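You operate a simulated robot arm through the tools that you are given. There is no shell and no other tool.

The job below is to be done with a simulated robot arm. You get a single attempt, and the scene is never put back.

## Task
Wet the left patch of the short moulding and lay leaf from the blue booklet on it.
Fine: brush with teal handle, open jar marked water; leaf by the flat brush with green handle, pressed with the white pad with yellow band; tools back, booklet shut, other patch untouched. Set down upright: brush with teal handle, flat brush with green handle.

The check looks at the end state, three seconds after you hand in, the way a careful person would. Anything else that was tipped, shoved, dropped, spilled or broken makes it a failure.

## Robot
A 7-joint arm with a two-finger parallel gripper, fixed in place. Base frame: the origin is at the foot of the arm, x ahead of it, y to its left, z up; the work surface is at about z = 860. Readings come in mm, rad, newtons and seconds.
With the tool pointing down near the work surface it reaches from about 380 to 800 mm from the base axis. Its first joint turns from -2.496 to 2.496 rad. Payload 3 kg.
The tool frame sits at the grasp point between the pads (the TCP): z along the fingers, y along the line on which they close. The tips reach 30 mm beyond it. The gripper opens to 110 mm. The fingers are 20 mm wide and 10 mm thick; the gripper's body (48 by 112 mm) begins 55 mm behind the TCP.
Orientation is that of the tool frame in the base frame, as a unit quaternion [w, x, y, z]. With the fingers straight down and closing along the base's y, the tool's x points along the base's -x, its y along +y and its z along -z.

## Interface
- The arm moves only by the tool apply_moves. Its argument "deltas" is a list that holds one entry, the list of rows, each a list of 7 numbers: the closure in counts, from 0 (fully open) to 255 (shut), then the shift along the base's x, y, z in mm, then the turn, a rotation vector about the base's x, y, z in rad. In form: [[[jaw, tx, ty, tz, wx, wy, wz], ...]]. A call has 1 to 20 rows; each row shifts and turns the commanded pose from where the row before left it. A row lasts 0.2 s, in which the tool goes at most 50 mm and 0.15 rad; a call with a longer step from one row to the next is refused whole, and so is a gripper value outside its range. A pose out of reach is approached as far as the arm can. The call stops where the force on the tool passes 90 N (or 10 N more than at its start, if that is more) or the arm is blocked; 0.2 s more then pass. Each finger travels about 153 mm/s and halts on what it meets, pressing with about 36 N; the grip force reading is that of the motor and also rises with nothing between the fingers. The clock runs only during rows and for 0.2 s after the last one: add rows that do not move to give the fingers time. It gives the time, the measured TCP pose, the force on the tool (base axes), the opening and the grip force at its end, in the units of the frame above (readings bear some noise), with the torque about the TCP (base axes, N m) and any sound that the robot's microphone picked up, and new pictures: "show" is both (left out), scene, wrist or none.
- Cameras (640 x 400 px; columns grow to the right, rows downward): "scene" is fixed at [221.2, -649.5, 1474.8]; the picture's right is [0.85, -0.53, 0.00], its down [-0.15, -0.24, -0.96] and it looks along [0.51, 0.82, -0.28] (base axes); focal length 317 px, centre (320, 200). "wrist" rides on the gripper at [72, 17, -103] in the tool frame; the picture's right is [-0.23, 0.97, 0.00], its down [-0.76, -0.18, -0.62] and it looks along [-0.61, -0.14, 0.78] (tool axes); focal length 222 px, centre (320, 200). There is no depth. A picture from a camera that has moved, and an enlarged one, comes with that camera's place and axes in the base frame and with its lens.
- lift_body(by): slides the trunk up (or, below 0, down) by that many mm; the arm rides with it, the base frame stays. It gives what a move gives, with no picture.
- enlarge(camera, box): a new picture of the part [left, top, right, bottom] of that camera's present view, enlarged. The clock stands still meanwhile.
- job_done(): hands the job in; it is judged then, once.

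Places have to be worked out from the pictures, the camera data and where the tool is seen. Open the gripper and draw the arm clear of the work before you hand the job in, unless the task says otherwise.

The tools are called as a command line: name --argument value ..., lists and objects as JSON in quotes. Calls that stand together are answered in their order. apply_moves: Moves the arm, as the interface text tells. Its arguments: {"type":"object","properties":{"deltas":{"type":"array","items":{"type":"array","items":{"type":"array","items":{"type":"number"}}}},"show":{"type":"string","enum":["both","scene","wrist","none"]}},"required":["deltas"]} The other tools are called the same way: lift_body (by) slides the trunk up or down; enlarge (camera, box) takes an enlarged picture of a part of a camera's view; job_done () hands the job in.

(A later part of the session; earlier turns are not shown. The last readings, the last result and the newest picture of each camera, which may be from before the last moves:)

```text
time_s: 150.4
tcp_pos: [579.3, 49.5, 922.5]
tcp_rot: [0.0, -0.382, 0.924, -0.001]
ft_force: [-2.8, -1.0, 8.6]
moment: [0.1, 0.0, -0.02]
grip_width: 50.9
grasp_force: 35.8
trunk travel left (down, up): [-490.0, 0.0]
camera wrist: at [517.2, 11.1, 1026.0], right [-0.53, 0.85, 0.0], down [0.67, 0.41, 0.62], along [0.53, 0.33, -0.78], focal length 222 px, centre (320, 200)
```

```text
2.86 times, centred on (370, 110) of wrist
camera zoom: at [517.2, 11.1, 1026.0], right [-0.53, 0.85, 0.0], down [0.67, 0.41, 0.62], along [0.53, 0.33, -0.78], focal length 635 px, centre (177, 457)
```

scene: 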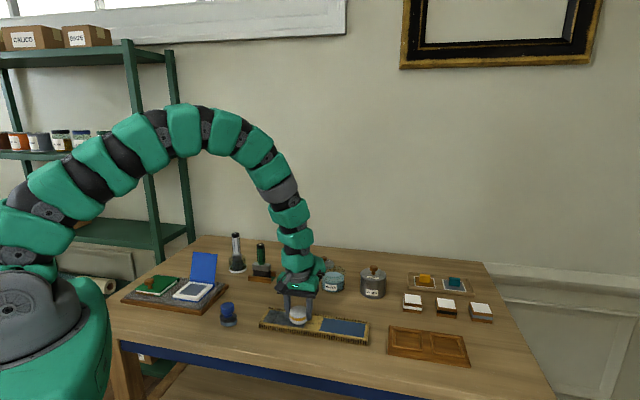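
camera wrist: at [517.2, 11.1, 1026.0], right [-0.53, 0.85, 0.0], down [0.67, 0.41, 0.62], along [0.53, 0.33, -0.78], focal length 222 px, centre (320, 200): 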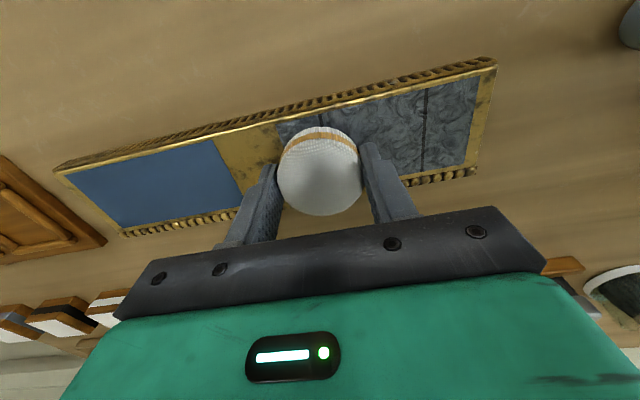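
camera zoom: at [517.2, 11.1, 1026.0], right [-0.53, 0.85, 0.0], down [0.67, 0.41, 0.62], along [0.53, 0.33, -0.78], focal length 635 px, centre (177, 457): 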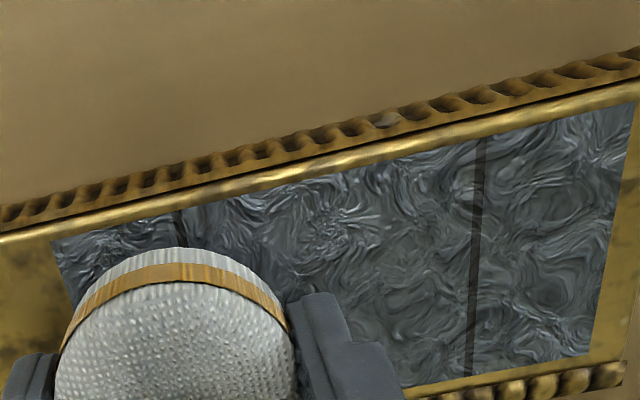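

The pad's rounded face only smooths a smaller disc, so I dab it systematically over the patch in an overlapping grid, starting at the right end.

apply_moves --deltas '[[[160, 0, 0, 4, 0, 0, 0], [160, 0.6, -12.7, 0, 0, 0, 0], [160, 0, 0, -4.2, 0, 0, 0], [160, 0, 0, 0, 0, 0, 0], [160, 0, 0, 4, 0, 0, 0], [160, 14.85, 14.85, 0, 0, 0, 0], [160, 0, 0, -4, 0, 0, 0], [160, 0, 0, 0, 0, 0, 0]]]' --show "none"

```text
time_s: 152.2
tcp_pos: [596.2, 52.4, 921.1]
tcp_rot: [0.0, -0.381, 0.924, -0.001]
ft_force: [2.1, -0.9, 9.0]
moment: [-0.06, -0.06, 0.0]
grip_width: 50.8
grasp_force: 36.0
trunk travel left (down, up): [-490.0, 0.0]
```

apply_moves --deltas '[[[160, 0, 0, -0.6, 0, 0, 0], [160, 0, 0, 4.6, 0, 0, 0], [160, -14.1, 14.1, 0, 0, 0, 0], [160, 0, 0, -4.5, 0, 0, 0], [160, 0, 0, 0, 0, 0, 0]]]' --show "both"

enlarge --camera "scene" --box '[255, 280, 335, 345]'

enlarge --camera "wrist" --box '[220, 40, 480, 220]'

```text
time_s: 153.4
tcp_pos: [580.9, 67.1, 923.1]
tcp_rot: [0.0, -0.382, 0.924, 0.0]
ft_force: [-7.4, -0.7, 27.7]
moment: [0.01, 0.22, 0.03]
grip_width: 50.8
grasp_force: 36.3
trunk travel left (down, up): [-490.0, 0.0]
camera wrist: at [517.2, 29.0, 1025.6], right [-0.53, 0.85, 0.0], down [0.66, 0.41, 0.62], along [0.53, 0.33, -0.78], focal length 222 px, centre (320, 200)
```

scene: 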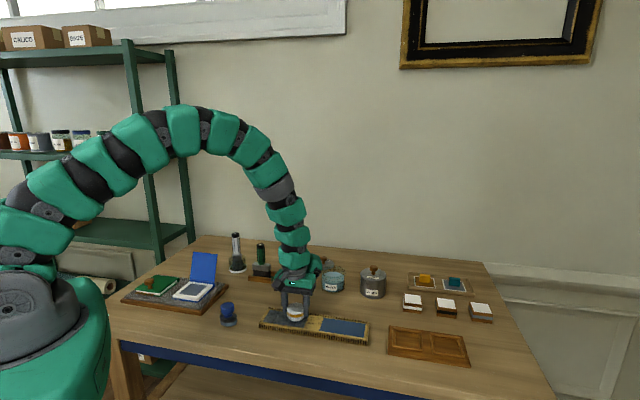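
wrist: 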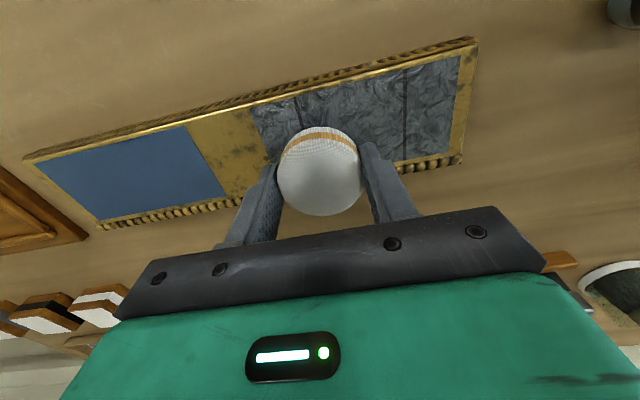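

```text
6.15 times, centred on (295, 312) of scene
camera zoom: at [221.2, -649.5, 1474.8], right [0.85, -0.53, 0.0], down [-0.15, -0.24, -0.96], along [0.51, 0.82, -0.28], focal length 1949 px, centre (474, -492)
```

zoom: 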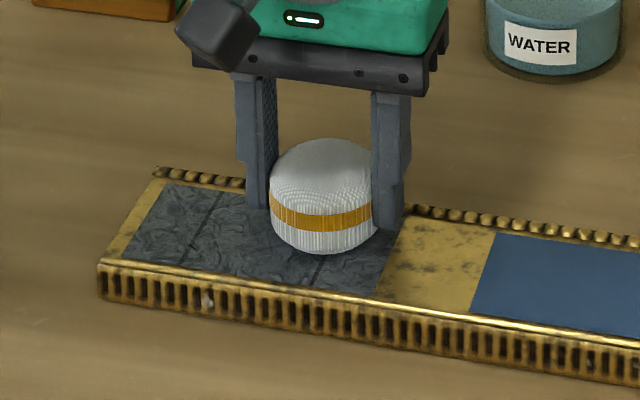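

```text
2.22 times, centred on (350, 130) of wrist
camera zoom: at [517.2, 29.0, 1025.6], right [-0.53, 0.85, 0.0], down [0.66, 0.41, 0.62], along [0.53, 0.33, -0.78], focal length 494 px, centre (253, 356)
```

zoom: 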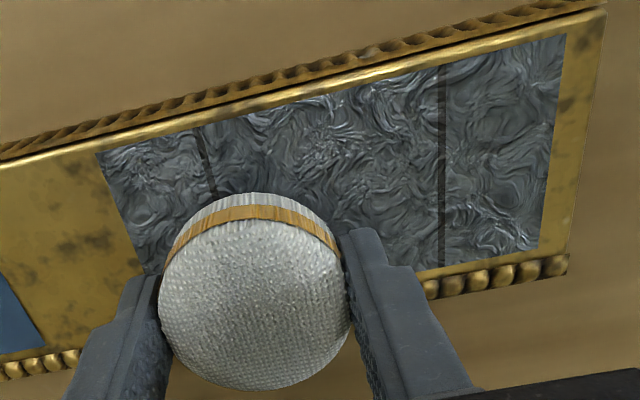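

To judge the effect properly I lift the pad away from the patch and look at the whole leaf.

apply_moves --deltas '[[[160, 0, 0, 10, 0, 0, 0], [160, 10, 10, 25, 0, 0, 0], [160, 15, 15, 25, 0, 0, 0], [160, 0, 20, 10, 0, 0, 0], [160, 0, 0, 0, 0, 0, 0]]]' --show "both"

enlarge --camera "wrist" --box '[240, 20, 460, 180]'

enlarge --camera "scene" --box '[255, 290, 335, 345]'

```text
time_s: 154.7
tcp_pos: [604.6, 111.4, 989.8]
tcp_rot: [0.0, -0.381, 0.925, 0.001]
ft_force: [-0.3, 0.4, 0.8]
moment: [0.0, -0.01, 0.01]
grip_width: 50.8
grasp_force: 35.8
trunk travel left (down, up): [-490.0, 0.0]
camera wrist: at [541.1, 72.5, 1093.5], right [-0.53, 0.85, 0.0], down [0.67, 0.41, 0.62], along [0.53, 0.33, -0.78], focal length 222 px, centre (320, 200)
```

scene: 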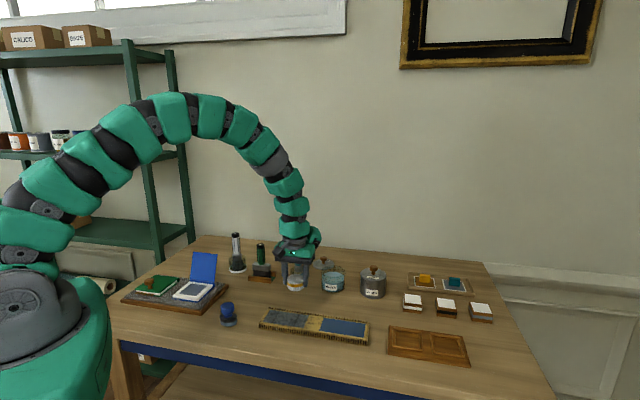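
wrist: 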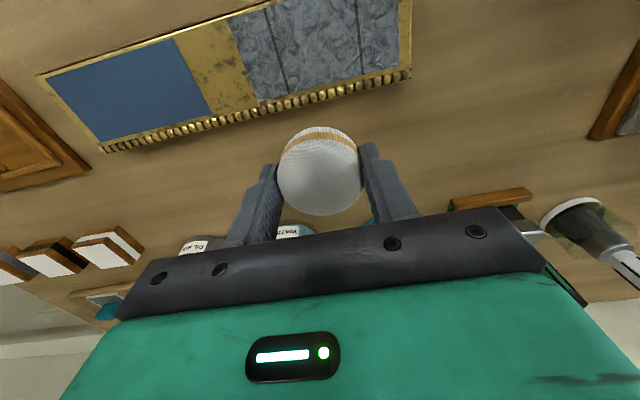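

```text
2.50 times, centred on (350, 100) of wrist
camera zoom: at [541.1, 72.5, 1093.5], right [-0.53, 0.85, 0.0], down [0.67, 0.41, 0.62], along [0.53, 0.33, -0.78], focal length 555 px, centre (245, 450)
```

zoom: 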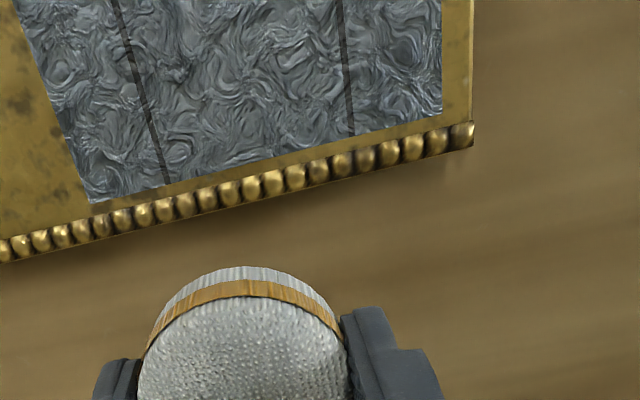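

```text
7.27 times, centred on (295, 318) of scene
camera zoom: at [221.2, -649.5, 1474.8], right [0.85, -0.53, 0.0], down [-0.15, -0.24, -0.96], along [0.51, 0.82, -0.28], focal length 2303 px, centre (502, -654)
```

zoom: 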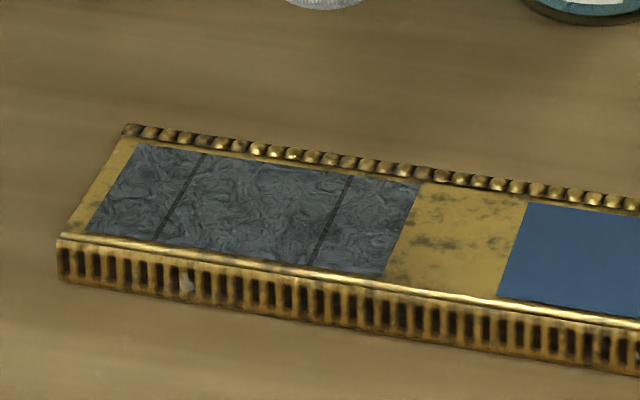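

I raise the view for a full look at the leaf to compare pressed and unpressed areas.

apply_moves --deltas '[[[160, -25, -20, 30, 0, 0, 0], [160, -20, -10, 30, 0, 0, 0], [160, 0, 0, 0, 0, 0, 0]]]' --show "wrist"

enlarge --camera "wrist" --box '[240, 20, 440, 150]'

```text
time_s: 155.4
tcp_pos: [559.9, 80.8, 1053.5]
tcp_rot: [-0.001, -0.382, 0.924, 0.0]
ft_force: [-1.1, 0.2, 0.6]
moment: [-0.01, 0.01, 0.03]
grip_width: 51.0
grasp_force: 36.1
trunk travel left (down, up): [-490.0, 0.0]
camera wrist: at [497.0, 41.2, 1156.6], right [-0.53, 0.85, 0.0], down [0.67, 0.41, 0.62], along [0.53, 0.33, -0.78], focal length 222 px, centre (320, 200)
```

wrist: 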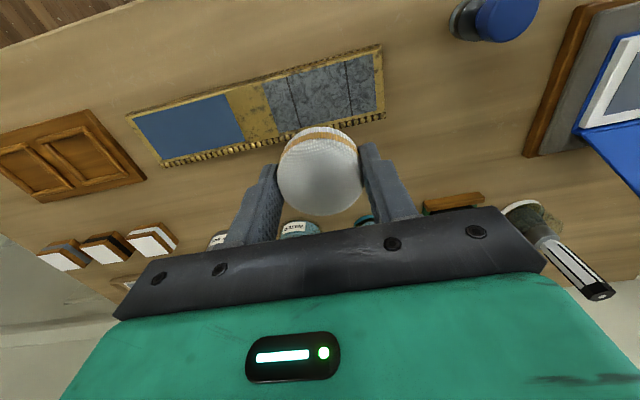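

```text
3.08 times, centred on (340, 85) of wrist
camera zoom: at [497.0, 41.2, 1156.6], right [-0.53, 0.85, 0.0], down [0.67, 0.41, 0.62], along [0.53, 0.33, -0.78], focal length 684 px, centre (258, 554)
```

zoom: 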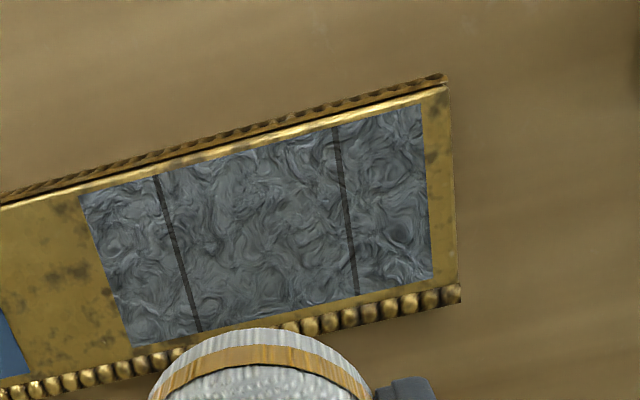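

The leaf looks uniform but still wrinkled, so I go over the whole patch again with firmer, overlapping dabs, starting at the left end.

apply_moves --deltas '[[[160, -23.6, 11.2, -20, 0, 0, 0], [160, -23.6, 11.3, -35, 0, 0, 0], [160, 0, 0, -40, 0, 0, 0], [160, 0, 0, -25, 0, 0, 0], [160, 0, 0, -6, 0, 0, 0], [160, 0, 0, -4, 0, 0, 0], [160, 0, 0, 0, 0, 0, 0]]]' --show "none"

```text
time_s: 157.1
tcp_pos: [514.2, 103.9, 922.7]
tcp_rot: [0.0, -0.382, 0.924, -0.001]
ft_force: [-3.3, 2.4, 25.2]
moment: [0.19, 0.12, 0.02]
grip_width: 50.9
grasp_force: 36.3
trunk travel left (down, up): [-490.0, 0.0]
```

apply_moves --deltas '[[[160, 0, 0, 4, 0, 0, 0], [160, 15.6, 15.6, 0, 0, 0, 0], [160, 0, 0, -4.1, 0, 0, 0], [160, 0, 0, 0, 0, 0, 0], [160, 0, 0, 4, 0, 0, 0], [160, 12.7, -12.7, 0, 0, 0, 0], [160, 0, 0, -4.1, 0, 0, 0], [160, 0, 0, 0, 0, 0, 0], [160, 0, 0, 4, 0, 0, 0], [160, -15.6, -15.6, 0, 0, 0, 0], [160, 0, 0, -4.1, 0, 0, 0], [160, 0, 0, 0, 0, 0, 0]]]' --show "both"

enlarge --camera "wrist" --box '[220, 40, 440, 200]'

enlarge --camera "scene" --box '[255, 290, 335, 345]'

```text
time_s: 159.7
tcp_pos: [527.2, 90.7, 921.8]
tcp_rot: [0.001, -0.382, 0.924, 0.0]
ft_force: [-6.0, -6.4, 42.4]
moment: [-0.18, 0.24, 0.03]
grip_width: 50.8
grasp_force: 36.6
trunk travel left (down, up): [-490.0, 0.0]
camera wrist: at [464.0, 52.1, 1025.2], right [-0.53, 0.85, 0.0], down [0.66, 0.41, 0.62], along [0.53, 0.33, -0.78], focal length 222 px, centre (320, 200)
```

scene: 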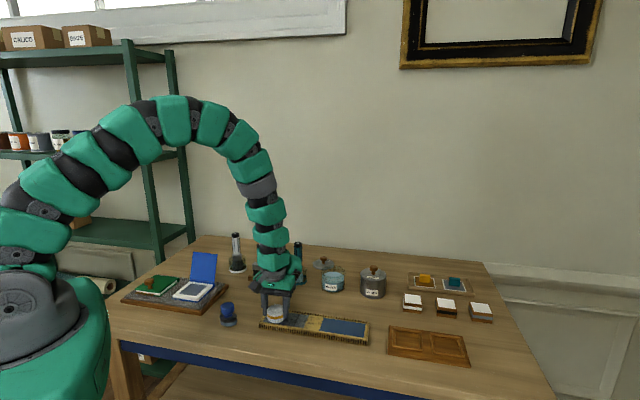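
wrist: 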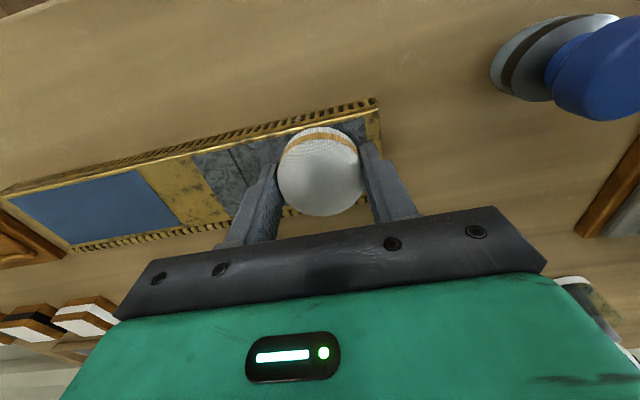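

```text
2.50 times, centred on (330, 120) of wrist
camera zoom: at [464.0, 52.1, 1025.2], right [-0.53, 0.85, 0.0], down [0.66, 0.41, 0.62], along [0.53, 0.33, -0.78], focal length 555 px, centre (295, 400)
```

zoom: 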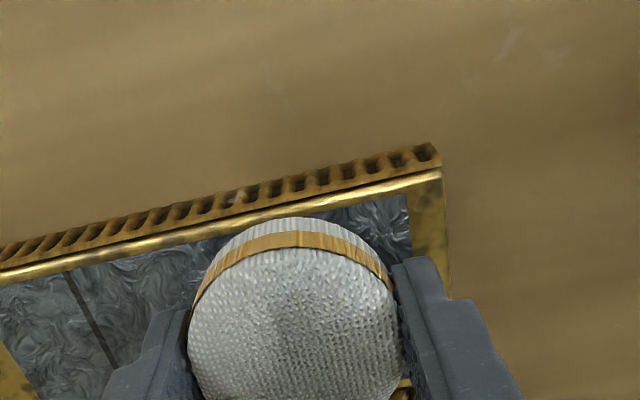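

```text
7.27 times, centred on (295, 318) of scene
camera zoom: at [221.2, -649.5, 1474.8], right [0.85, -0.53, 0.0], down [-0.15, -0.24, -0.96], along [0.51, 0.82, -0.28], focal length 2303 px, centre (502, -654)
```

zoom: 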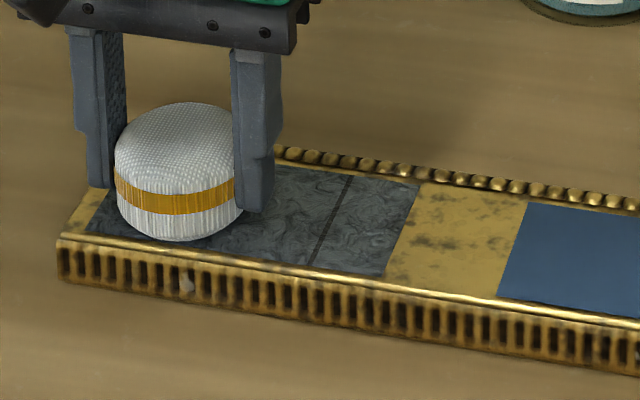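

apply_moves --deltas '[[[160, 0, 0, 5, 0, 0, 0], [160, 25, -25, 10, 0, 0, 0], [160, 20, -20, 15, 0, 0, 0], [160, 0, 0, 0, 0, 0, 0]]]' --show "both"

enlarge --camera "wrist" --box '[280, 20, 480, 170]'

enlarge --camera "scene" --box '[255, 290, 335, 345]'

```text
time_s: 160.7
tcp_pos: [573.7, 46.9, 951.6]
tcp_rot: [-0.002, -0.382, 0.924, 0.001]
ft_force: [0.4, -0.4, -0.1]
moment: [0.02, 0.03, 0.04]
grip_width: 51.2
grasp_force: 36.2
trunk travel left (down, up): [-490.0, 0.0]
camera wrist: at [509.9, 8.1, 1054.7], right [-0.53, 0.85, 0.0], down [0.67, 0.41, 0.62], along [0.53, 0.33, -0.78], focal length 222 px, centre (320, 200)
```

scene: 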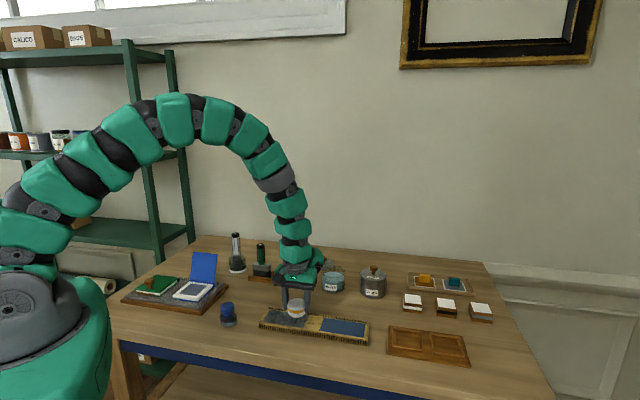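
wrist: 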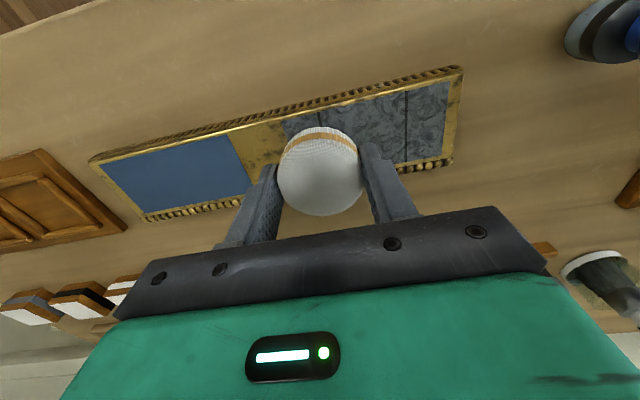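

```text
2.67 times, centred on (380, 95) of wrist
camera zoom: at [509.9, 8.1, 1054.7], right [-0.53, 0.85, 0.0], down [0.67, 0.41, 0.62], along [0.53, 0.33, -0.78], focal length 592 px, centre (160, 480)
```

zoom: 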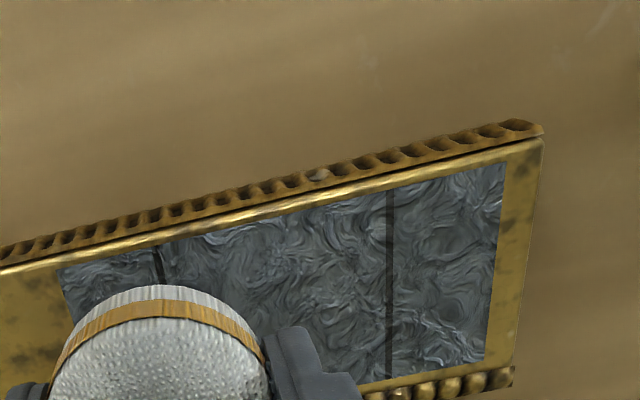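

```text
7.27 times, centred on (295, 318) of scene
camera zoom: at [221.2, -649.5, 1474.8], right [0.85, -0.53, 0.0], down [-0.15, -0.24, -0.96], along [0.51, 0.82, -0.28], focal length 2303 px, centre (502, -654)
```

zoom: 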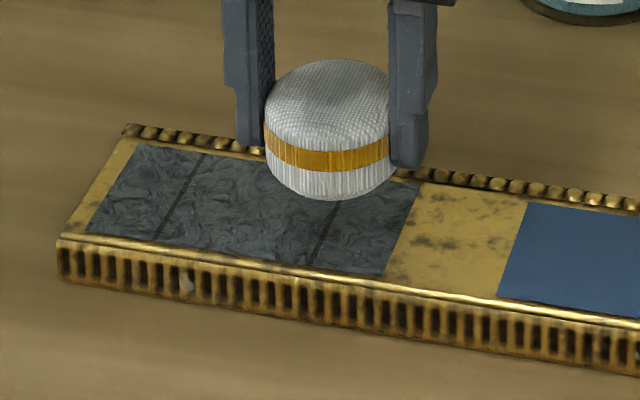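

Visually I can't see a change from pressing, so I enlarge further to compare areas that were pressed lightly and hard.

enlarge --camera "scene" --box '[262, 306, 312, 336]'

enlarge --camera "wrist" --box '[350, 70, 460, 170]'

```text
12.80 times, centred on (287, 321) of scene
camera zoom: at [221.2, -649.5, 1474.8], right [0.85, -0.53, 0.0], down [-0.15, -0.24, -0.96], along [0.51, 0.82, -0.28], focal length 4053 px, centre (742, -1349)
```

zoom: 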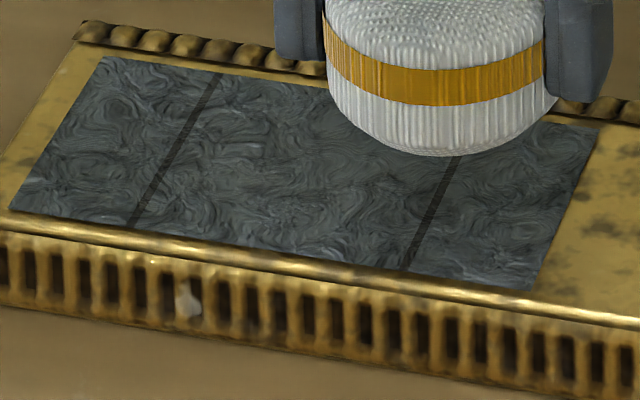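

```text
4.00 times, centred on (405, 120) of wrist
camera zoom: at [509.9, 8.1, 1054.7], right [-0.53, 0.85, 0.0], down [0.67, 0.41, 0.62], along [0.53, 0.33, -0.78], focal length 888 px, centre (-20, 520)
```

zoom: 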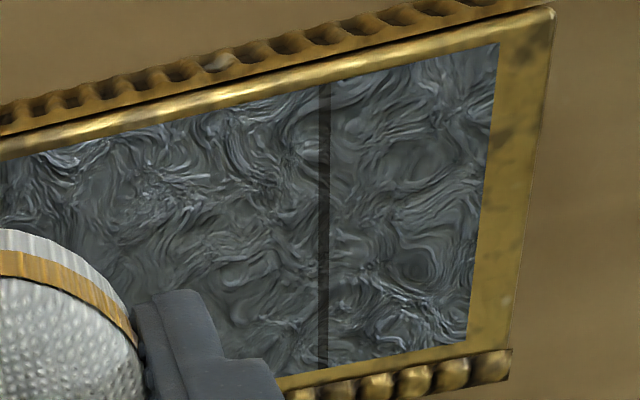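

I test with a light, longer dab at one spot near the left end to see whether gentle pressure registers differently.

apply_moves --deltas '[[[160, -21.4, 29.2, -8, 0, 0, 0], [160, -21.5, 29.2, -8, 0, 0, 0], [160, 0, 0, -8, 0, 0, 0], [160, 0, 0, -4, 0, 0, 0], [160, 0, 0, -1, 0, 0, 0]]]' --show "none"

```text
time_s: 161.8
tcp_pos: [529.7, 105.0, 921.6]
tcp_rot: [0.001, -0.382, 0.924, 0.0]
ft_force: [-6.4, 4.6, 22.3]
moment: [0.23, 0.22, 0.01]
grip_width: 51.0
grasp_force: 36.0
trunk travel left (down, up): [-490.0, 0.0]
```

apply_moves --deltas '[[[160, 0, 0, 0.5, 0, 0, 0], [160, 0, 0, 0, 0, 0, 0], [160, 0, 0, 0, 0, 0, 0]]]' --show "none"

```text
time_s: 162.7
tcp_pos: [531.0, 105.0, 923.3]
tcp_rot: [0.0, -0.382, 0.924, 0.0]
ft_force: [-2.0, 5.5, 22.1]
moment: [0.3, 0.04, -0.03]
grip_width: 50.9
grasp_force: 36.5
trunk travel left (down, up): [-490.0, 0.0]
```

apply_moves --deltas '[[[160, 0, 0, 0.6, 0, 0, 0], [160, 0, 0, 0, 0, 0, 0]]]' --show "none"

```text
time_s: 163.2
tcp_pos: [531.0, 104.5, 923.7]
tcp_rot: [-0.001, -0.381, 0.924, 0.0]
ft_force: [0.9, 0.3, 6.3]
moment: [0.07, -0.13, 0.03]
grip_width: 50.7
grasp_force: 36.1
trunk travel left (down, up): [-490.0, 0.0]
```

apply_moves --deltas '[[[160, 0, 0, 0, 0, 0, 0], [160, 0, 0, 0, 0, 0, 0], [160, 0, 0, 5, 0, 0, 0], [160, 21.4, -29.2, 10, 0, 0, 0], [160, 21.5, -29.2, 12.9, 0, 0, 0], [160, 0, 0, 0, 0, 0, 0]]]' --show "both"

enlarge --camera "scene" --box '[262, 306, 312, 336]'

enlarge --camera "wrist" --box '[350, 70, 460, 170]'

```text
time_s: 164.7
tcp_pos: [577.9, 44.1, 951.6]
tcp_rot: [0.0, -0.382, 0.924, 0.0]
ft_force: [-0.1, -0.3, -0.6]
moment: [0.03, 0.01, -0.02]
grip_width: 51.0
grasp_force: 36.3
trunk travel left (down, up): [-490.0, 0.0]
camera wrist: at [513.7, 5.3, 1054.8], right [-0.53, 0.85, 0.0], down [0.67, 0.41, 0.62], along [0.53, 0.33, -0.78], focal length 222 px, centre (320, 200)
```

scene: 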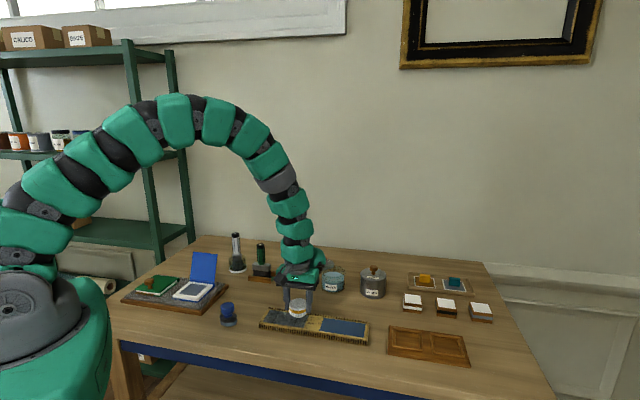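
wrist: 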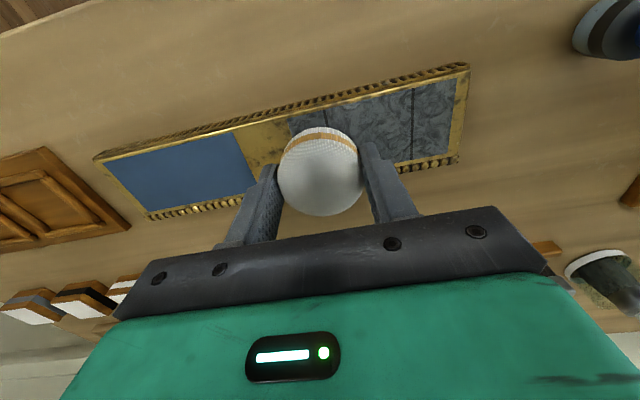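

```text
12.80 times, centred on (287, 321) of scene
camera zoom: at [221.2, -649.5, 1474.8], right [0.85, -0.53, 0.0], down [-0.15, -0.24, -0.96], along [0.51, 0.82, -0.28], focal length 4053 px, centre (742, -1349)
```

zoom: 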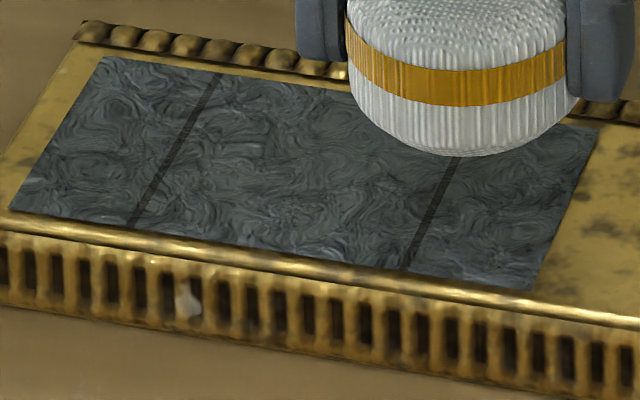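

```text
4.00 times, centred on (405, 120) of wrist
camera zoom: at [513.7, 5.3, 1054.8], right [-0.53, 0.85, 0.0], down [0.67, 0.41, 0.62], along [0.53, 0.33, -0.78], focal length 888 px, centre (-20, 520)
```

zoom: 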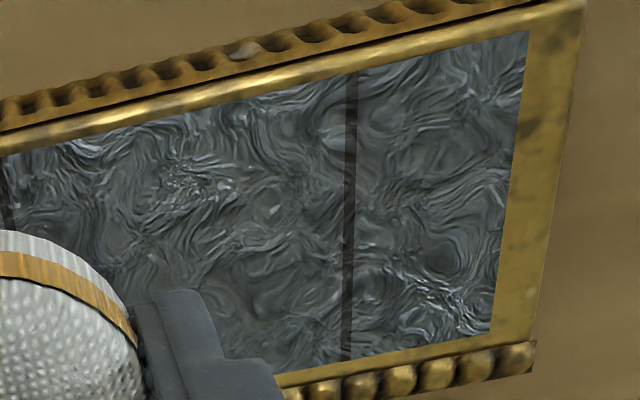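

To compare under the same lighting as before pressing, I move the arm (still holding the pad) back toward the pad's place and take the same view.

apply_moves --deltas '[[[160, -10, 25, 15, 0, 0, 0], [160, -20, 40, 0, 0, 0, 0], [160, -20, 45, 0, 0, 0, 0], [160, -20, 45, 0, 0, 0, 0], [160, -15, 40, 0, 0, 0, 0], [160, 0, 0, 0, 0, 0, 0]]]' --show "scene"

enlarge --camera "scene" --box '[255, 290, 335, 345]'

enlarge --camera "scene" --box '[262, 306, 312, 336]'

```text
time_s: 166.1
tcp_pos: [487.3, 241.1, 967.3]
tcp_rot: [0.0, -0.382, 0.924, 0.0]
ft_force: [-0.4, 0.2, -0.7]
moment: [-0.03, -0.02, 0.0]
grip_width: 51.0
grasp_force: 35.2
trunk travel left (down, up): [-490.0, 0.0]
```

scene: 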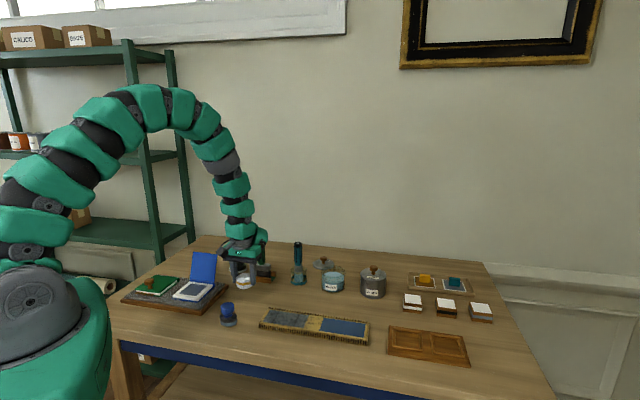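

```text
7.27 times, centred on (295, 318) of scene
camera zoom: at [221.2, -649.5, 1474.8], right [0.85, -0.53, 0.0], down [-0.15, -0.24, -0.96], along [0.51, 0.82, -0.28], focal length 2303 px, centre (502, -654)
```

zoom: 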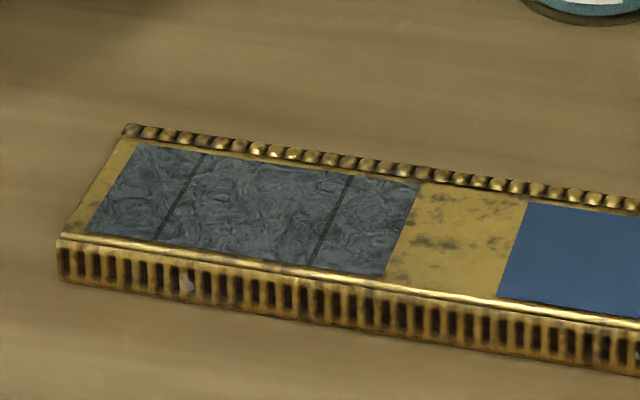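

```text
12.80 times, centred on (287, 321) of scene
camera zoom: at [221.2, -649.5, 1474.8], right [0.85, -0.53, 0.0], down [-0.15, -0.24, -0.96], along [0.51, 0.82, -0.28], focal length 4053 px, centre (742, -1349)
```

zoom: 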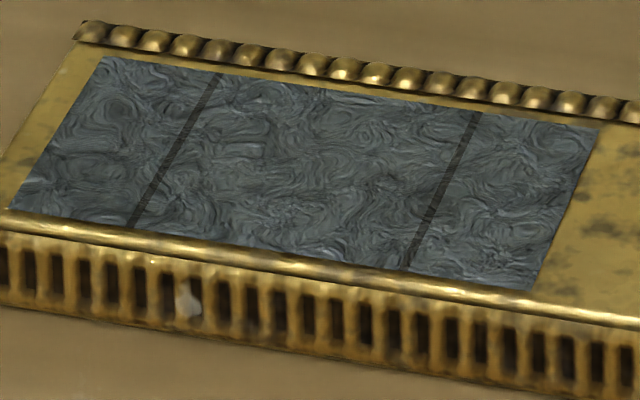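

In this light the left area, pressed at 25–40 N, does look smoother (fewer sharp bright creases) than the centre and right. I go back and press the rest of the patch just as firmly.

apply_moves --deltas '[[[160, 13.2, -40.7, 0, 0, 0, 0], [160, 13.2, -40.7, 0, 0, 0, 0], [160, 13.2, -40.7, 0, 0, 0, 0], [160, 13.1, -40.6, -10, 0, 0, 0], [160, 0, 0, -25, 0, 0, 0], [160, 0, 0, -6, 0, 0, 0], [160, 0, 0, -3.3, 0, 0, 0], [160, 0, 0, 0, 0, 0, 0]]]' --show "none"

```text
time_s: 167.8
tcp_pos: [542.4, 77.1, 922.8]
tcp_rot: [-0.001, -0.383, 0.924, -0.001]
ft_force: [0.6, -0.2, -0.2]
moment: [-0.04, 0.0, -0.05]
grip_width: 51.0
grasp_force: 36.3
trunk travel left (down, up): [-490.0, 0.0]
```

apply_moves --deltas '[[[160, 0, 0, -0.8, 0, 0, 0], [160, 0, 0, -0.6, 0, 0, 0]]]' --show "none"

```text
time_s: 168.4
tcp_pos: [541.2, 78.2, 922.8]
tcp_rot: [0.0, -0.383, 0.924, -0.001]
ft_force: [2.6, 6.6, 22.6]
moment: [0.23, 0.08, -0.02]
grip_width: 51.0
grasp_force: 35.9
trunk travel left (down, up): [-490.0, 0.0]
```

apply_moves --deltas '[[[160, 0, 0, -0.3, 0, 0, 0], [160, 0, 0, 3.5, 0, 0, 0], [160, 15.6, 15.6, 0, 0, 0, 0], [160, 0, 0, -3.6, 0, 0, 0], [160, 0, 0, 0, 0, 0, 0], [160, 0, 0, 3.5, 0, 0, 0], [160, 12.7, -12.7, 0, 0, 0, 0], [160, 0, 0, -3.5, 0, 0, 0], [160, 0, 0, 0, 0, 0, 0]]]' --show "none"

```text
time_s: 170.4
tcp_pos: [569.6, 82.0, 922.5]
tcp_rot: [0.001, -0.382, 0.924, -0.002]
ft_force: [1.4, 5.6, 40.8]
moment: [0.31, 0.15, 0.0]
grip_width: 50.4
grasp_force: 36.5
trunk travel left (down, up): [-490.0, 0.0]
```

apply_moves --deltas '[[[160, 0, 0, 3.7, 0, 0, 0], [160, -15.6, -15.6, 0, 0, 0, 0], [160, 0, 0, -3.5, 0, 0, 0], [160, 0, 0, 0, 0, 0, 0], [160, 0, 0, 3.5, 0, 0, 0], [160, 12.7, -12.7, 0, 0, 0, 0], [160, 0, 0, -3.5, 0, 0, 0], [160, 0, 0, 0, 0, 0, 0], [160, 0, 0, 3.5, 0, 0, 0], [160, 15.6, 15.6, 0, 0, 0, 0], [160, 0, 0, -3.6, 0, 0, 0], [160, 0, 0, 0, 0, 0, 0]]]' --show "none"

```text
time_s: 173.1
tcp_pos: [579.2, 69.4, 922.9]
tcp_rot: [0.0, -0.381, 0.924, -0.001]
ft_force: [-15.8, -4.3, 53.6]
moment: [0.07, 0.48, 0.04]
grip_width: 51.0
grasp_force: 36.3
trunk travel left (down, up): [-490.0, 0.0]
```

apply_moves --deltas '[[[160, 0, 0, 4.2, 0, 0, 0], [160, 10.5, -14, 0, 0, 0, 0], [160, 0, 0, -3.4, 0, 0, 0], [160, 0, 0, 0, 0, 0, 0]]]' --show "none"

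```text
time_s: 174.1
tcp_pos: [591.7, 55.2, 921.4]
tcp_rot: [0.003, -0.383, 0.924, -0.002]
ft_force: [3.2, 1.5, 44.2]
moment: [0.33, 0.01, 0.0]
grip_width: 51.1
grasp_force: 36.0
trunk travel left (down, up): [-490.0, 0.0]
```

apply_moves --deltas '[[[160, 0, 0, 4, 0, 0, 0], [160, -13.5, -13.5, 0, 0, 0, 0], [160, 0, 0, -3.7, 0, 0, 0], [160, 0, 0, 0, 0, 0, 0]]]' --show "none"

```text
time_s: 175.1
tcp_pos: [575.4, 40.7, 922.2]
tcp_rot: [-0.001, -0.382, 0.924, -0.001]
ft_force: [-5.5, -2.7, 52.6]
moment: [0.14, 0.1, 0.02]
grip_width: 50.7
grasp_force: 35.9
trunk travel left (down, up): [-490.0, 0.0]
```

I lift off and return to above the pad's home, then look at the leaf in the same light again.

apply_moves --deltas '[[[160, 0, 0, 10, 0, 0, 0], [160, 0, 0, 30, 0, 0, 0], [160, -17, 42, 0, 0, 0, 0], [160, -17, 42, 0, 0, 0, 0], [160, -17, 42, 0, 0, 0, 0], [160, -17, 42, 0, 0, 0, 0], [160, -17.05, 41.95, 0, 0, 0, 0], [160, 0, 0, 0, 0, 0, 0]]]' --show "both"

enlarge --camera "scene" --box '[262, 306, 312, 336]'

enlarge --camera "scene" --box '[255, 290, 335, 345]'

enlarge --camera "scene" --box '[200, 230, 300, 320]'

```text
time_s: 176.8
tcp_pos: [494.4, 255.4, 960.5]
tcp_rot: [-0.001, -0.382, 0.924, -0.001]
ft_force: [0.6, -0.5, -0.6]
moment: [0.0, 0.0, 0.01]
grip_width: 50.9
grasp_force: 35.4
trunk travel left (down, up): [-490.0, 0.0]
camera wrist: at [431.4, 217.1, 1064.2], right [-0.53, 0.85, 0.0], down [0.67, 0.41, 0.62], along [0.53, 0.33, -0.78], focal length 222 px, centre (320, 200)
```

scene: 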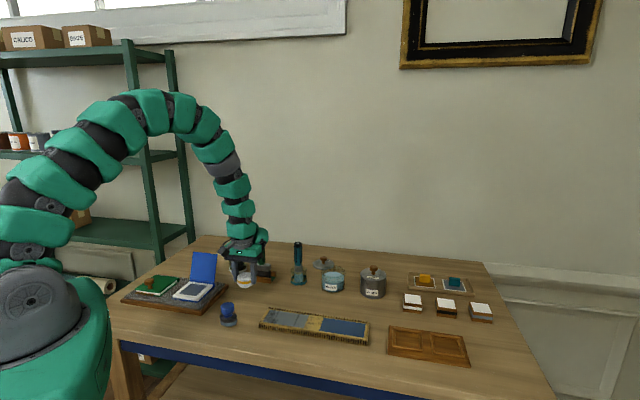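
wrist: 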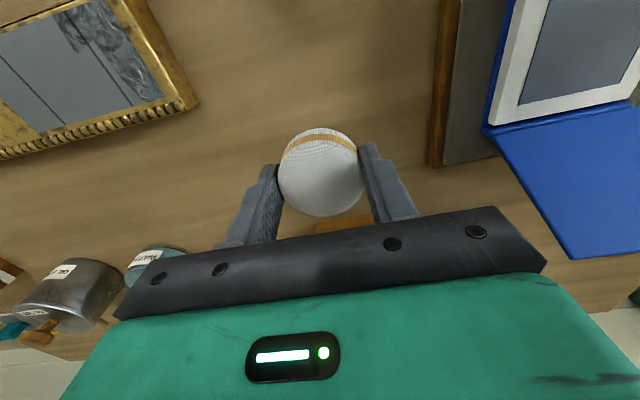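

```text
12.80 times, centred on (287, 321) of scene
camera zoom: at [221.2, -649.5, 1474.8], right [0.85, -0.53, 0.0], down [-0.15, -0.24, -0.96], along [0.51, 0.82, -0.28], focal length 4053 px, centre (742, -1349)
```

zoom: 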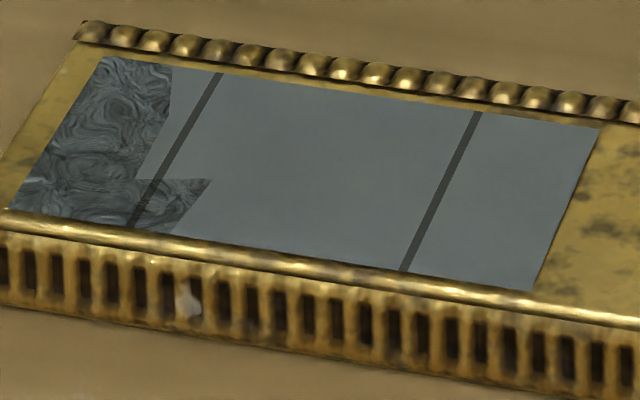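

```text
7.27 times, centred on (295, 318) of scene
camera zoom: at [221.2, -649.5, 1474.8], right [0.85, -0.53, 0.0], down [-0.15, -0.24, -0.96], along [0.51, 0.82, -0.28], focal length 2303 px, centre (502, -654)
```

zoom: 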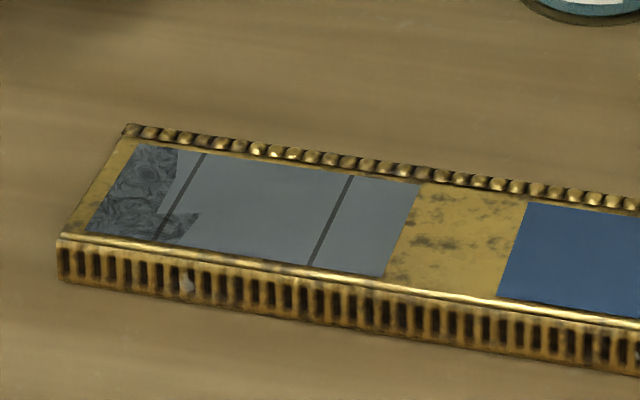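

```text
4.44 times, centred on (250, 275) of scene
camera zoom: at [221.2, -649.5, 1474.8], right [0.85, -0.53, 0.0], down [-0.15, -0.24, -0.96], along [0.51, 0.82, -0.28], focal length 1407 px, centre (631, -133)
```

zoom: 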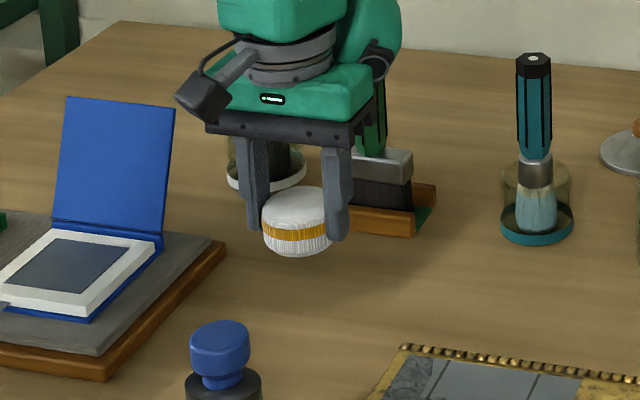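

Now the pressing shows clearly: the leaf has turned smooth and bright over most of the patch. Only the left end is still wrinkled (it was pressed before it had set), so I press there again.

apply_moves --deltas '[[[160, 5.4, -36.8, 0, 0, 0, 0], [160, 5.4, -36.8, 0, 0, 0, 0], [160, 5.4, -36.8, 0, 0, 0, 0], [160, 5.45, -36.85, 0, 0, 0, 0], [160, 0, 0, -28, 0, 0, 0], [160, 0, 0, -8, 0, 0, 0], [160, 0, 0, -3.6, 0, 0, 0], [160, 0, 0, 0, 0, 0, 0]]]' --show "none"

```text
time_s: 178.7
tcp_pos: [516.2, 104.4, 922.4]
tcp_rot: [-0.001, -0.382, 0.924, 0.0]
ft_force: [-1.0, 1.8, 15.0]
moment: [0.12, 0.03, 0.01]
grip_width: 51.1
grasp_force: 36.4
trunk travel left (down, up): [-490.0, 0.0]
```

apply_moves --deltas '[[[160, 0, 0, -0.5, 0, 0, 0], [160, 0, 0, 0, 0, 0, 0], [160, 0, 0, 4, 0, 0, 0], [160, 12, 12, 0, 0, 0, 0], [160, 0, 0, -4, 0, 0, 0], [160, 0, 0, 0, 0, 0, 0], [160, 0, 0, 4, 0, 0, 0], [160, 6, -14, 0, 0, 0, 0], [160, 0, 0, -4.1, 0, 0, 0], [160, 0, 0, 0, 0, 0, 0], [160, 0, 0, 4, 0, 0, 0], [160, -5.5, -5.5, 0, 0, 0, 0], [160, 0, 0, -3.9, 0, 0, 0], [160, 0, 0, 0, 0, 0, 0]]]' --show "none"

```text
time_s: 181.7
tcp_pos: [527.2, 95.7, 922.4]
tcp_rot: [0.001, -0.381, 0.925, -0.001]
ft_force: [-7.7, 1.5, 46.9]
moment: [0.35, 0.17, 0.04]
grip_width: 50.8
grasp_force: 35.5
trunk travel left (down, up): [-490.0, 0.0]
```

apply_moves --deltas '[[[160, 0, 0, 10, 0, 0, 0], [160, -5, 20, 30, 0, 0, 0], [160, -10, 40, 0, 0, 0, 0], [160, -10, 40, 0, 0, 0, 0], [160, 0, 0, 0, 0, 0, 0]]]' --show "scene"

enlarge --camera "scene" --box '[262, 306, 312, 336]'

enlarge --camera "scene" --box '[250, 290, 380, 350]'

```text
time_s: 182.8
tcp_pos: [507.5, 195.2, 961.5]
tcp_rot: [-0.001, -0.382, 0.924, 0.0]
ft_force: [-1.4, 0.2, -1.0]
moment: [0.02, -0.01, -0.01]
grip_width: 50.7
grasp_force: 35.8
trunk travel left (down, up): [-490.0, 0.0]
```

scene: 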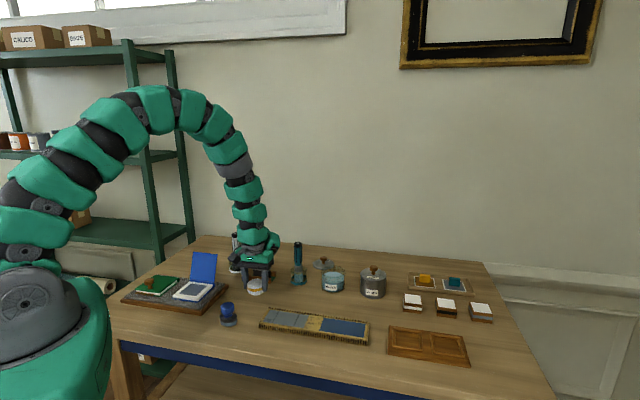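

```text
12.80 times, centred on (287, 321) of scene
camera zoom: at [221.2, -649.5, 1474.8], right [0.85, -0.53, 0.0], down [-0.15, -0.24, -0.96], along [0.51, 0.82, -0.28], focal length 4053 px, centre (742, -1349)
```

zoom: 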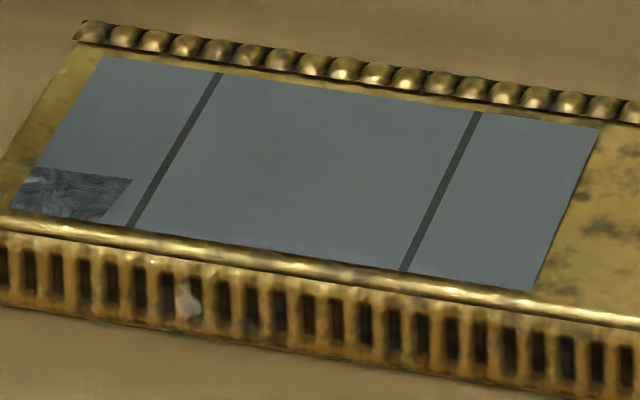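

```text
4.92 times, centred on (315, 320) of scene
camera zoom: at [221.2, -649.5, 1474.8], right [0.85, -0.53, 0.0], down [-0.15, -0.24, -0.96], along [0.51, 0.82, -0.28], focal length 1559 px, centre (345, -391)
```

zoom: 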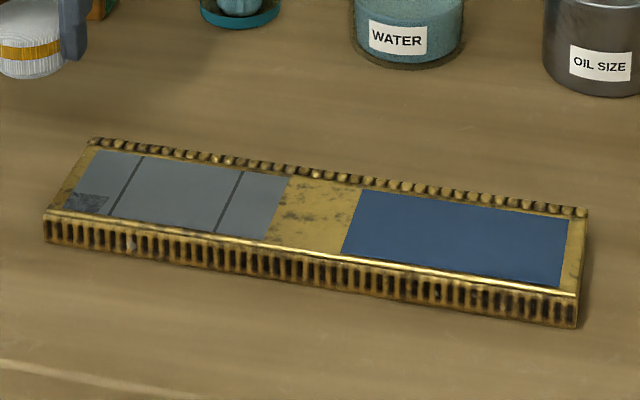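

Only the front-left corner cell is still wrinkled. I press it once more, a bit firmer.

apply_moves --deltas '[[[160, 2.5, -31, 0, 0, 0, 0], [160, 2.5, -31, 0, 0, 0, 0], [160, 2.55, -31.25, 0, 0, 0, 0], [160, 0, 0, -28, 0, 0, 0], [160, 0, 0, -8, 0, 0, 0], [160, 0, 0, -4.3, 0, 0, 0], [160, 0, 0, 0, 0, 0, 0]]]' --show "none"

```text
time_s: 184.4
tcp_pos: [510.5, 102.8, 922.2]
tcp_rot: [-0.001, -0.382, 0.924, 0.0]
ft_force: [-1.9, 1.0, 19.1]
moment: [0.2, 0.01, 0.02]
grip_width: 50.8
grasp_force: 36.2
trunk travel left (down, up): [-490.0, 0.0]
```

apply_moves --deltas '[[[160, 0, 0, -0.6, 0, 0, 0], [160, 0, 0, 0, 0, 0, 0], [160, 0, 0, 4, 0, 0, 0], [160, 4, 3, 0, 0, 0, 0], [160, 0, 0, -4, 0, 0, 0], [160, 0, 0, 0, 0, 0, 0]]]' --show "none"

```text
time_s: 185.8
tcp_pos: [512.9, 105.8, 923.1]
tcp_rot: [0.003, -0.382, 0.924, 0.0]
ft_force: [-0.9, -8.6, 58.9]
moment: [0.02, 0.01, -0.03]
grip_width: 51.3
grasp_force: 35.9
trunk travel left (down, up): [-490.0, 0.0]
```

apply_moves --deltas '[[[160, 0, 0, 10, 0, 0, 0], [160, 0, 0, 31, 0, 0, 0], [160, -5.2, 36.25, 0, 0, 0, 0], [160, -5.2, 36.25, 0, 0, 0, 0], [160, -5.2, 36.25, 0, 0, 0, 0], [160, -5.1, 36.25, 0, 0, 0, 0], [160, 0, 0, 0, 0, 0, 0]]]' --show "both"

enlarge --camera "scene" --box '[250, 290, 380, 350]'

enlarge --camera "scene" --box '[200, 240, 300, 320]'

enlarge --camera "wrist" --box '[200, 60, 440, 240]'

```text
time_s: 187.4
tcp_pos: [494.7, 250.4, 962.6]
tcp_rot: [-0.001, -0.381, 0.924, 0.0]
ft_force: [1.0, 0.0, -0.4]
moment: [0.0, 0.03, -0.03]
grip_width: 50.8
grasp_force: 35.7
trunk travel left (down, up): [-490.0, 0.0]
camera wrist: at [431.6, 212.4, 1066.2], right [-0.53, 0.85, 0.0], down [0.67, 0.41, 0.62], along [0.53, 0.33, -0.78], focal length 222 px, centre (320, 200)
```

scene: 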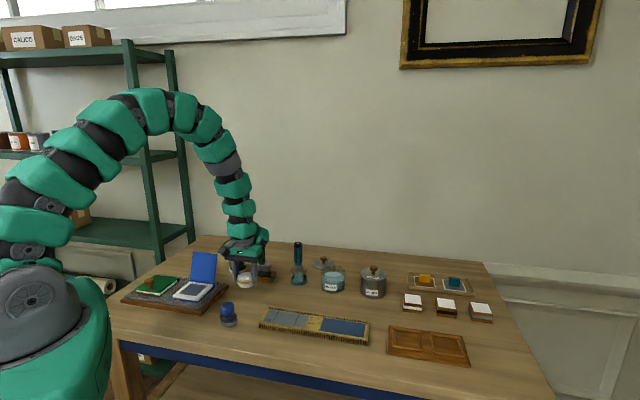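
wrist: 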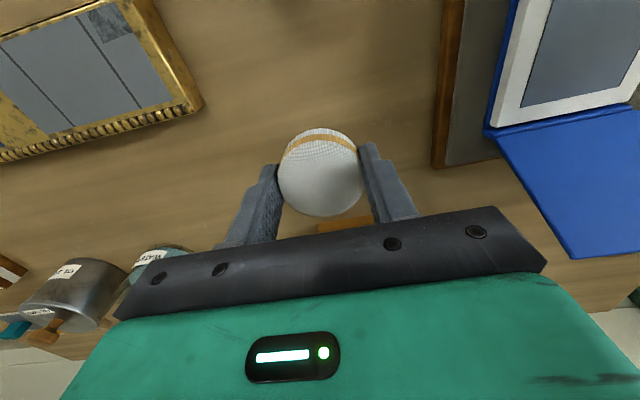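

```text
4.92 times, centred on (315, 320) of scene
camera zoom: at [221.2, -649.5, 1474.8], right [0.85, -0.53, 0.0], down [-0.15, -0.24, -0.96], along [0.51, 0.82, -0.28], focal length 1559 px, centre (345, -391)
```

zoom: 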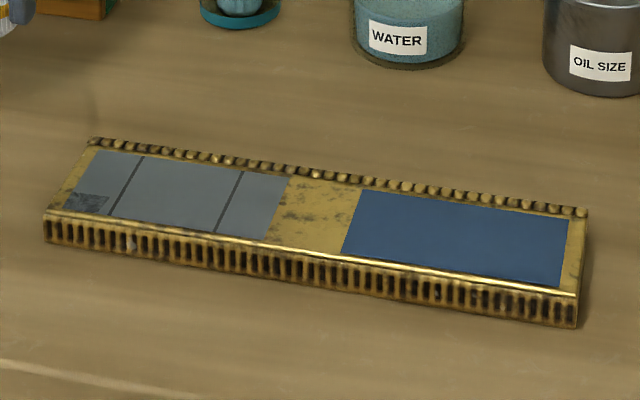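

```text
5.00 times, centred on (250, 280) of scene
camera zoom: at [221.2, -649.5, 1474.8], right [0.85, -0.53, 0.0], down [-0.15, -0.24, -0.96], along [0.51, 0.82, -0.28], focal length 1583 px, centre (670, -200)
```

zoom: 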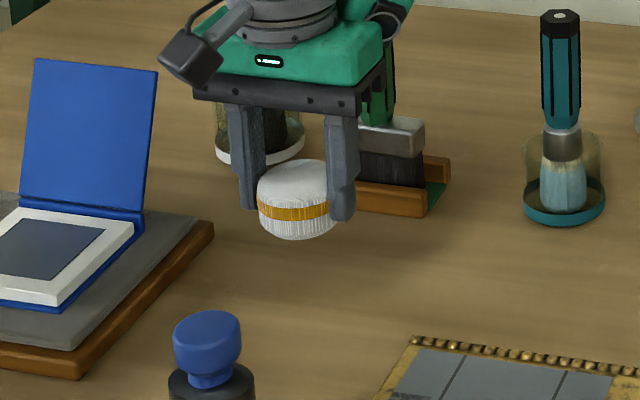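

```text
2.22 times, centred on (320, 150) of wrist
camera zoom: at [431.6, 212.4, 1066.2], right [-0.53, 0.85, 0.0], down [0.67, 0.41, 0.62], along [0.53, 0.33, -0.78], focal length 494 px, centre (320, 311)
```

zoom: 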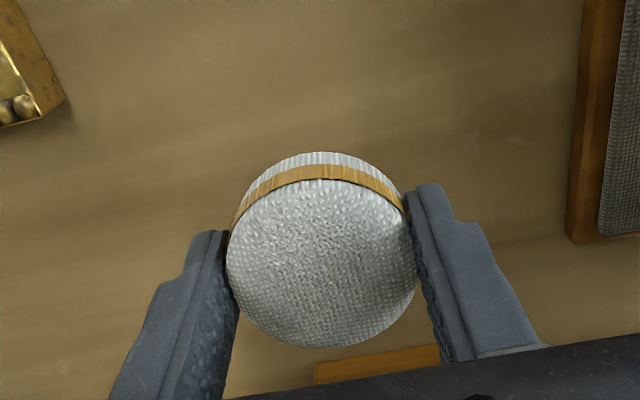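

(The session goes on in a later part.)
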